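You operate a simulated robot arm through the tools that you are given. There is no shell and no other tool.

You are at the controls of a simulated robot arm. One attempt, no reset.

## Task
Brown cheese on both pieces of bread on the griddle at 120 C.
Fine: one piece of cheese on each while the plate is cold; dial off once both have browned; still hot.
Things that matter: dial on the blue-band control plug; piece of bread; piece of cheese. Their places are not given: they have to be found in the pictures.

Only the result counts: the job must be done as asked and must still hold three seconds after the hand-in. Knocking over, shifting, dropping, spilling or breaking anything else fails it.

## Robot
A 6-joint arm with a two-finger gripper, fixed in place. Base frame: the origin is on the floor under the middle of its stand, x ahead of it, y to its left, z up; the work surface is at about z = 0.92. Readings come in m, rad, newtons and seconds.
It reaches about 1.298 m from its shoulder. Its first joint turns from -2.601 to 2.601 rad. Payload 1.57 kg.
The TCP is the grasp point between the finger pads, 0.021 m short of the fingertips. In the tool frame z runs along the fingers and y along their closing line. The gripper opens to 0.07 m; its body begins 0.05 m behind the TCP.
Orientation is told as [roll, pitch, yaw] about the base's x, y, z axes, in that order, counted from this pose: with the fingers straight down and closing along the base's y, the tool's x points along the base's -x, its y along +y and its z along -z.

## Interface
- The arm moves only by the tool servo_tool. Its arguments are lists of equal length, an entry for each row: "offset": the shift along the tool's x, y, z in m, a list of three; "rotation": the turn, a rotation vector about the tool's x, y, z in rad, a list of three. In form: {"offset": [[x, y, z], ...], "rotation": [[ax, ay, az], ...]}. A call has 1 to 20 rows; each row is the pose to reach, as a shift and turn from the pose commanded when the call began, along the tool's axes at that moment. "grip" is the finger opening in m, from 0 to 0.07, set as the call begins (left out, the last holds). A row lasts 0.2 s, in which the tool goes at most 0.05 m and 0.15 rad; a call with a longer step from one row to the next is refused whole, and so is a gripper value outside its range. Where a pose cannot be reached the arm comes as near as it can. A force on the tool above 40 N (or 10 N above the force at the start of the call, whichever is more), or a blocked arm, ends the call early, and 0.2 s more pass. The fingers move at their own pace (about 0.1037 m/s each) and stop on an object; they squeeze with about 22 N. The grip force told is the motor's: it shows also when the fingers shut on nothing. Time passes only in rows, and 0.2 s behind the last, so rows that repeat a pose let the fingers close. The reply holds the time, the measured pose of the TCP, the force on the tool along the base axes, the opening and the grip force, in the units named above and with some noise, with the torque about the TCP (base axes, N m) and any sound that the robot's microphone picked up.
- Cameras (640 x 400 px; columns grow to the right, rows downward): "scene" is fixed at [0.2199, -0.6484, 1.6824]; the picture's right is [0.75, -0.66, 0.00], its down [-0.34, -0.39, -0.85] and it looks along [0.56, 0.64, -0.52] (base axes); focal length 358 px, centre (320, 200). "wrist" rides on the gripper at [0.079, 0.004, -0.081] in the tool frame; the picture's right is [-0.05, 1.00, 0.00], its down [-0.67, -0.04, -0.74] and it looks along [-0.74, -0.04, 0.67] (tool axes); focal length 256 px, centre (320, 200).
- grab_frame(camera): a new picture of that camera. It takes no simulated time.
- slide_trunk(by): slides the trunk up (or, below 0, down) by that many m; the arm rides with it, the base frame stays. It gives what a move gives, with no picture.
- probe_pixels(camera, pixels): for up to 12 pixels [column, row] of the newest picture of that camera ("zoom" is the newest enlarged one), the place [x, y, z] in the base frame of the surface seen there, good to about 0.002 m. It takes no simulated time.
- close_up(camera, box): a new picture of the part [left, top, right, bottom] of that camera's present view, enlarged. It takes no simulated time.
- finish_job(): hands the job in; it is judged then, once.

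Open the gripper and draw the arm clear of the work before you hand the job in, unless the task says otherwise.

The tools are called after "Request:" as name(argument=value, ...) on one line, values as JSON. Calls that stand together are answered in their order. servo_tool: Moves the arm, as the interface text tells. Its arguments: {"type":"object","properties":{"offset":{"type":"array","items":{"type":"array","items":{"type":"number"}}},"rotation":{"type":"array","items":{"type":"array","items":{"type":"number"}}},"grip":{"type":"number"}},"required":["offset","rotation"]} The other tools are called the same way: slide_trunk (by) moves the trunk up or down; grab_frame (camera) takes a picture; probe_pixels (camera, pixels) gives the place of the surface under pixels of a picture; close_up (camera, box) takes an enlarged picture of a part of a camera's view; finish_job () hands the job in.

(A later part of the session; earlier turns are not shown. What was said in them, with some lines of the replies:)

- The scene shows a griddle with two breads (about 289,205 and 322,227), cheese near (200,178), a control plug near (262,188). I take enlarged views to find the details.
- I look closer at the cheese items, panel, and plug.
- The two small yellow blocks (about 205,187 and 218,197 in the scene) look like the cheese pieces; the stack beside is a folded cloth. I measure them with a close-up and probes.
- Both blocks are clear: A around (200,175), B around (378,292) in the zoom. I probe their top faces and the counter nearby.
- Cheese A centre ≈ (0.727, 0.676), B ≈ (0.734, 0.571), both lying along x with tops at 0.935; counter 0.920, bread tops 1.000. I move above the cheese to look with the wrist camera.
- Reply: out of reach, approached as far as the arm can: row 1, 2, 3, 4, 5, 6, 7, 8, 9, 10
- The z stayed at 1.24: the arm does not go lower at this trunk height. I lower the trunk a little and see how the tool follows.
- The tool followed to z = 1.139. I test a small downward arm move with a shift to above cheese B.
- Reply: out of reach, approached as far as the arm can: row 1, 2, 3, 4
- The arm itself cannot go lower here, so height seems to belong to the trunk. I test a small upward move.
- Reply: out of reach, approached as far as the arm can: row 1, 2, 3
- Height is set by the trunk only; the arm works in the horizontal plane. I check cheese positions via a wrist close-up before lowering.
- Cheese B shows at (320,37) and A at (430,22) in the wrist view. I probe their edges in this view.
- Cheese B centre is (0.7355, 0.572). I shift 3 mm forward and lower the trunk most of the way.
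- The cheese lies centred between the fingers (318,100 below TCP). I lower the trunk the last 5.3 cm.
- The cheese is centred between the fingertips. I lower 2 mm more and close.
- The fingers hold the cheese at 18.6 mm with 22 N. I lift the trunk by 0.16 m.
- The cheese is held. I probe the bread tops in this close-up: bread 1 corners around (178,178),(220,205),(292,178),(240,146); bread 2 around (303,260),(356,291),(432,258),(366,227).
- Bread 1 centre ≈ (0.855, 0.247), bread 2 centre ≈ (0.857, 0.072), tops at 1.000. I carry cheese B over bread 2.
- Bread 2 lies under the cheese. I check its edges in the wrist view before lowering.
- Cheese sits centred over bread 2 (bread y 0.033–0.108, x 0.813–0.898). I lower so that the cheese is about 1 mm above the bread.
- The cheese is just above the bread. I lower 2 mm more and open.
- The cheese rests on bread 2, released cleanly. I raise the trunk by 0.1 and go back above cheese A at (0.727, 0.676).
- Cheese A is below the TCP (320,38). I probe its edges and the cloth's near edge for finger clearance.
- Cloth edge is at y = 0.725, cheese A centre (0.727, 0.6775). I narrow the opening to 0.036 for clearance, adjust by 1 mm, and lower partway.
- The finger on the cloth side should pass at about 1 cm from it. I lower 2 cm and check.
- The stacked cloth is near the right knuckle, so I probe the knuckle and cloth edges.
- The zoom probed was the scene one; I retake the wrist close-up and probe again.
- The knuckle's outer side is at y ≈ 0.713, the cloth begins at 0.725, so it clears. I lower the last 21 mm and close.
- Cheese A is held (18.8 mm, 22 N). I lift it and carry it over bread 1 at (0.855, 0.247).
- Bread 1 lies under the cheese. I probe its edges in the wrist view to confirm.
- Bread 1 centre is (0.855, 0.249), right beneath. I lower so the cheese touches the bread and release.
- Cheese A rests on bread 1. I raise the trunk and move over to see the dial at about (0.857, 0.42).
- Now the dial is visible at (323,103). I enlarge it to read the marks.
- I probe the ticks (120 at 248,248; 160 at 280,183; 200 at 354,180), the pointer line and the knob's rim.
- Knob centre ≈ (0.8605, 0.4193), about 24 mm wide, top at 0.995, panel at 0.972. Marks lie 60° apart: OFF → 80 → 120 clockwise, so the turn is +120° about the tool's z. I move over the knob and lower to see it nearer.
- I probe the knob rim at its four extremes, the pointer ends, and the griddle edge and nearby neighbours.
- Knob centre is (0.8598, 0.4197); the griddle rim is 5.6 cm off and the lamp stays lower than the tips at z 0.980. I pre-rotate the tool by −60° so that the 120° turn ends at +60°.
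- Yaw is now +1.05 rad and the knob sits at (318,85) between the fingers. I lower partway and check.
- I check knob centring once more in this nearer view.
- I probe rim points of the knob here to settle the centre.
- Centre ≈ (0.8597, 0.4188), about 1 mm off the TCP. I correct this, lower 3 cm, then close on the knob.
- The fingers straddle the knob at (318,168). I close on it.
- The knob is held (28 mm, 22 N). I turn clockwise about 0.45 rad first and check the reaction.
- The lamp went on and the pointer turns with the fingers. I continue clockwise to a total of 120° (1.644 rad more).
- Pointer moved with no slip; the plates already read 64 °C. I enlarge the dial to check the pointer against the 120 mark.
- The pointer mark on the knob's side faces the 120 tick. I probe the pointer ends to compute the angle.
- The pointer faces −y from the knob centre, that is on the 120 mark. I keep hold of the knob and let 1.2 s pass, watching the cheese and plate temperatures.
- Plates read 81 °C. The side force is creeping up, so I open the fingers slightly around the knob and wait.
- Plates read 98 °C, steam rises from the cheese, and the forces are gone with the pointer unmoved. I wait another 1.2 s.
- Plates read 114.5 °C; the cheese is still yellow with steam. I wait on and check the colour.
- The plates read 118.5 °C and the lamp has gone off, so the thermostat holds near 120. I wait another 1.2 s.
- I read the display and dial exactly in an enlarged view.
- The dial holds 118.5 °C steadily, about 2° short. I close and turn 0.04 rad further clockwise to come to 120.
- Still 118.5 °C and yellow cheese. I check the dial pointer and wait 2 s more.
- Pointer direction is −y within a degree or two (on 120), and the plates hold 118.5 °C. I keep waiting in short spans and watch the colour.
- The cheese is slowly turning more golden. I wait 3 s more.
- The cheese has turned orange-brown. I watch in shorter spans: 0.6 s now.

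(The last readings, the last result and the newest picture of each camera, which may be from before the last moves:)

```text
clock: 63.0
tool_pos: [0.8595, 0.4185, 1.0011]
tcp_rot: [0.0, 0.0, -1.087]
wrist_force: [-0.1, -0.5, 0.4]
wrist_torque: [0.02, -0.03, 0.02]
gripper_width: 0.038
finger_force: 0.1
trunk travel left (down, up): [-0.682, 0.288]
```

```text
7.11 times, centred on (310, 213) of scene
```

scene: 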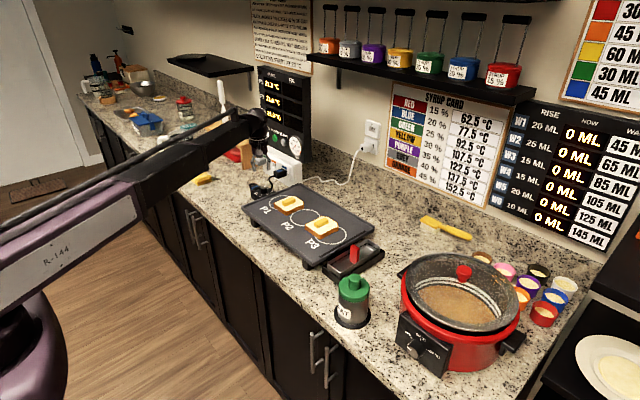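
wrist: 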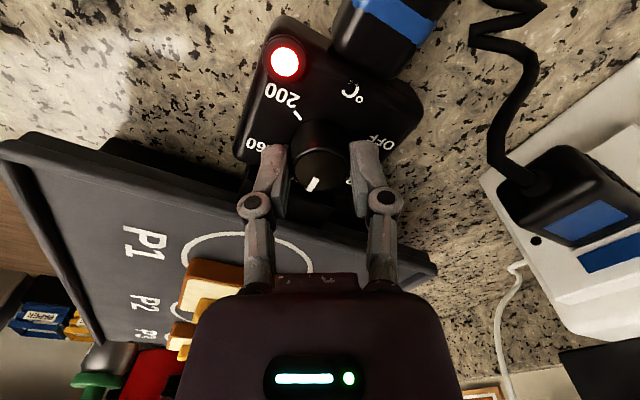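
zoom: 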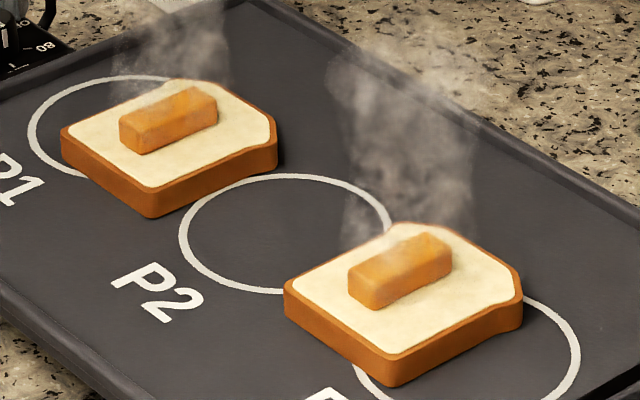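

No visible change over 0.6 s, so the browned stage seems reached. I compare both pieces in a finer enlargement.

Request:
close_up(camera="scene", box=[274, 192, 306, 212])

Request:
close_up(camera="scene", box=[306, 212, 342, 234])

```text
16.00 times, centred on (290, 202) of scene
```

zoom: 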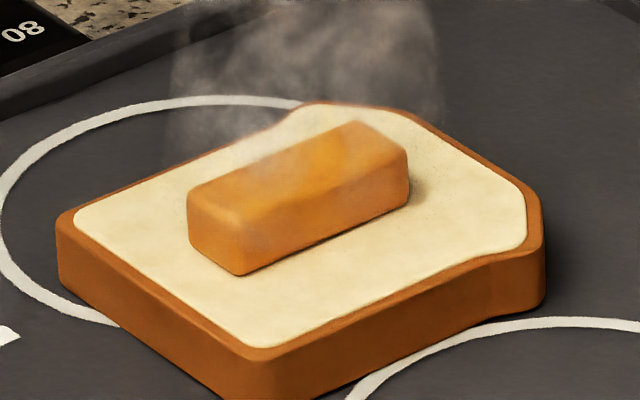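

```text
16.00 times, centred on (324, 223) of scene
```

zoom: 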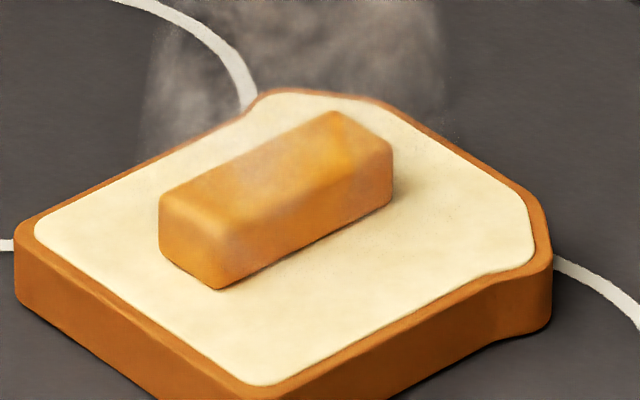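

Both pieces look equally orange-brown. I allow another 0.8 s to see if the colour still changes.

Request:
servo_tool(offset=[[0, 0, 0], [0, 0, 0], [0, 0, 0]], rotation=[[0, 0, 0], [0, 0, 0], [0, 0, 0]])

Request:
close_up(camera="scene", box=[274, 192, 306, 212])

Request:
close_up(camera="scene", box=[306, 212, 342, 234])

```text
clock: 63.8
tool_pos: [0.8597, 0.4194, 0.9998]
tcp_rot: [-0.001, 0.0, -1.086]
wrist_force: [-0.4, -0.6, 0.9]
wrist_torque: [0.0, 0.0, 0.02]
gripper_width: 0.038
finger_force: 0.0
trunk travel left (down, up): [-0.682, 0.288]
```

```text
16.00 times, centred on (290, 202) of scene
```

zoom: 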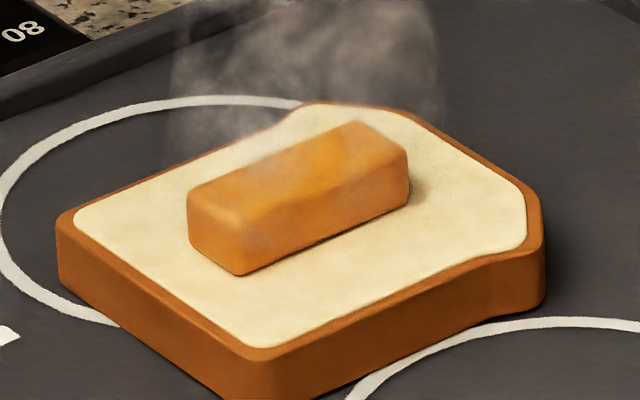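

```text
16.00 times, centred on (324, 223) of scene
```

zoom: 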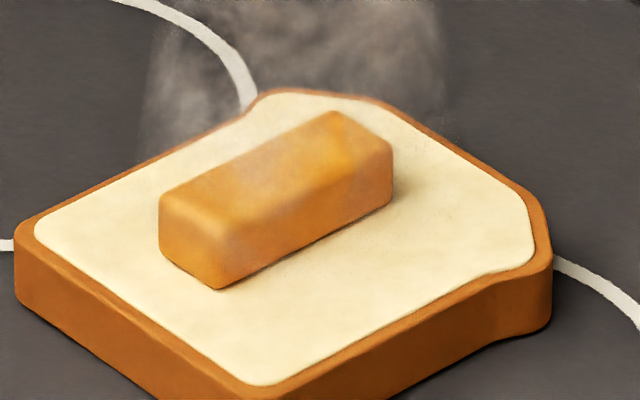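

The colour is stable: both are browned. I close on the knob and turn it back counter-clockwise by 2.134 rad to OFF.

Request:
servo_tool(offset=[[0, 0, 0], [0, 0, 0], [0, 0, 0], [0, 0, 0], [0, 0, 0], [0, 0, 0], [0, 0, 0], [0, 0, 0], [0, 0, 0], [0, 0, 0], [0, 0, 0], [0, 0, 0], [0, 0, 0], [0, 0, 0], [0, 0, 0], [0, 0, 0], [0, 0, 0]], rotation=[[0, 0, 0], [0, 0, 0], [0, 0, -0.145], [0, 0, -0.29], [0, 0, -0.435], [0, 0, -0.58], [0, 0, -0.725], [0, 0, -0.87], [0, 0, -1.015], [0, 0, -1.16], [0, 0, -1.305], [0, 0, -1.45], [0, 0, -1.595], [0, 0, -1.74], [0, 0, -1.885], [0, 0, -2.03], [0, 0, -2.134]], grip=0.012)

Request:
grab_frame(camera="wrist")

Request:
close_up(camera="scene", box=[240, 60, 360, 240])

Request:
close_up(camera="wrist", box=[220, 60, 420, 220])

```text
clock: 67.4
tool_pos: [0.8605, 0.4184, 1.0009]
tcp_rot: [0.0, 0.0, 1.049]
wrist_force: [2.0, 0.5, 4.1]
wrist_torque: [-0.18, 0.06, -0.36]
gripper_width: 0.0281
finger_force: 21.7
trunk travel left (down, up): [-0.682, 0.288]
```

```text
taken
```

wrist: 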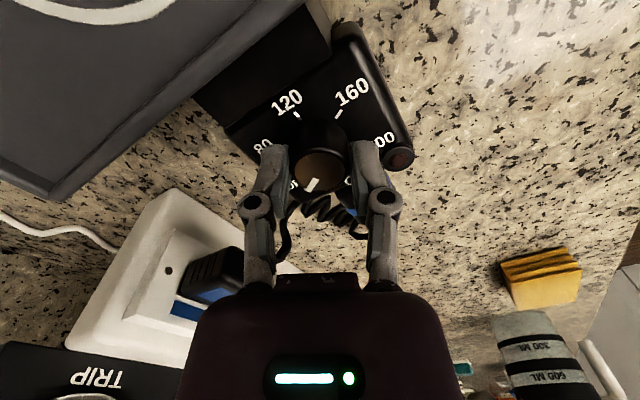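

```text
2.22 times, centred on (300, 150) of scene
```

zoom: 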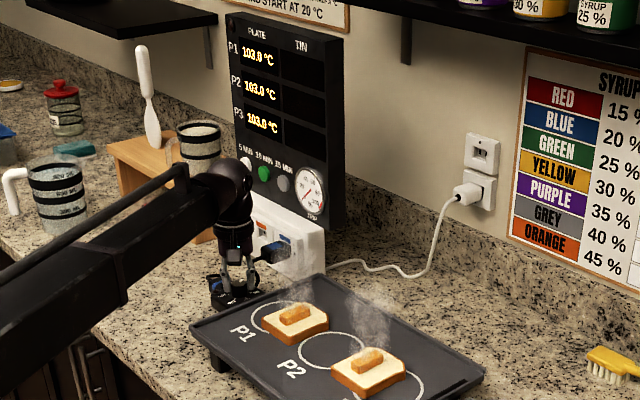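

```text
2.50 times, centred on (320, 140) of wrist
```

zoom: 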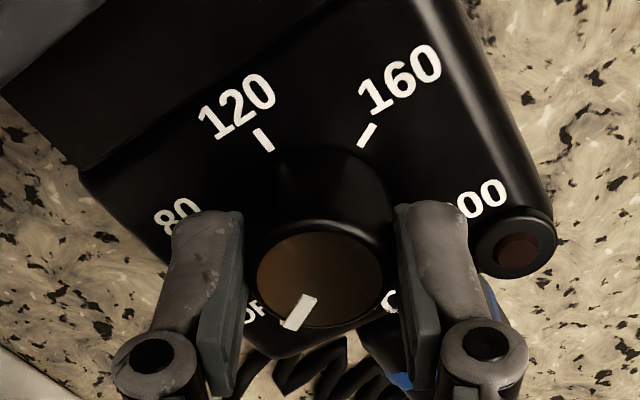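

The dial is at OFF, lamp dark, plates at 103 °C and falling, cheese browned. I open the fingers quickly and raise the trunk clear.

Request:
servo_tool(offset=[[0, 0, 0]], rotation=[[0, 0, 0]], grip=0.045)

Request:
slide_trunk(by=0.12)

Request:
grab_frame(camera="wrist")

Request:
close_up(camera="scene", box=[240, 60, 360, 240])

Request:
close_up(camera="wrist", box=[240, 10, 400, 130])

```text
clock: 67.8
tool_pos: [0.8594, 0.4186, 1.0014]
tcp_rot: [0.0, 0.0, 1.05]
wrist_force: [0.0, -0.3, 0.8]
wrist_torque: [-0.01, -0.01, -0.04]
gripper_width: 0.0449
finger_force: 0.0
trunk travel left (down, up): [-0.682, 0.288]
```

```text
clock: 69.3
tool_pos: [0.8602, 0.4176, 1.1218]
tcp_rot: [0.001, 0.0, 1.047]
wrist_force: [0.5, 0.1, -0.4]
wrist_torque: [-0.02, -0.03, -0.02]
gripper_width: 0.0449
finger_force: 0.1
trunk travel left (down, up): [-0.802, 0.168]
```

```text
taken
```

wrist: 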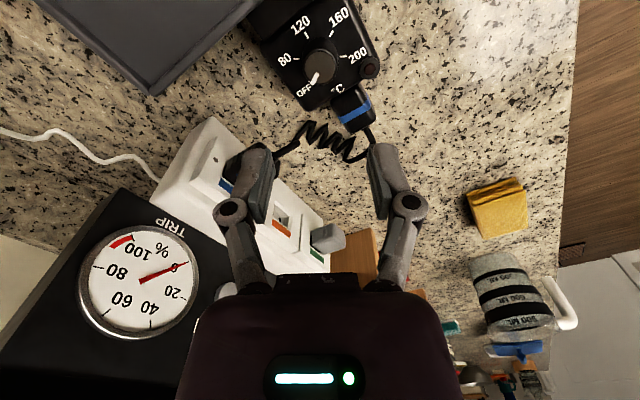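

```text
2.22 times, centred on (300, 150) of scene
```

zoom: 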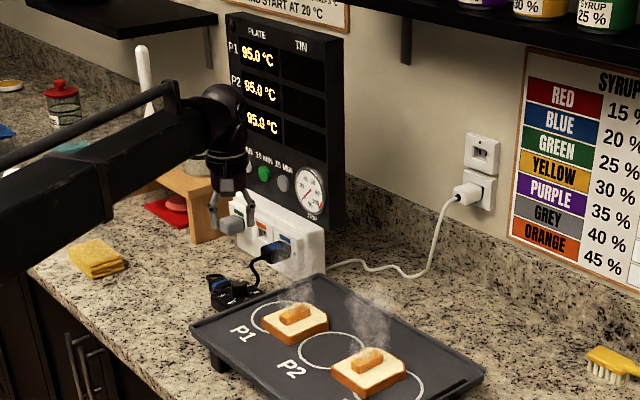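

```text
3.33 times, centred on (320, 70) of wrist
```

zoom: 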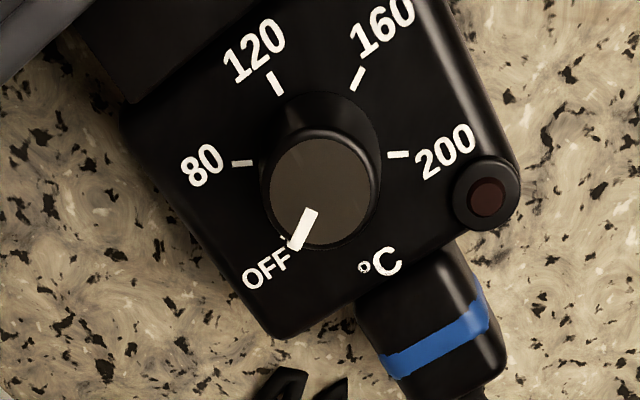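

The pointer is on OFF, the lamp is dark, both cheese pieces are browned on their bread and the plates are still hot at about 95 °C. The gripper is open and 12 cm above the dial, so I hand the job in.

Request:
finish_job()

```text
The job is handed in.
```

The cheese browned on both pieces of bread. The dial is back on OFF, and the plates were still hot (about 95 °C) when I handed the job in.

- **Cheese:** I put one piece on each bread while the plates read 21 °C. Both turned the same orange-brown, and the colour had stopped changing before I turned the dial off.
- **Temperature:** I set the dial to the 120 mark. The plates held steady at 118.5 °C, and a small further turn did not change that reading.
- **Rest of the scene:** In the last pictures the pointer is on OFF and the lamp is dark. I saw nothing knocked or shifted. The gripper is open and 12 cm above the dial.

The hand-in gave no verdict, so I don't know yet whether it was judged a pass.
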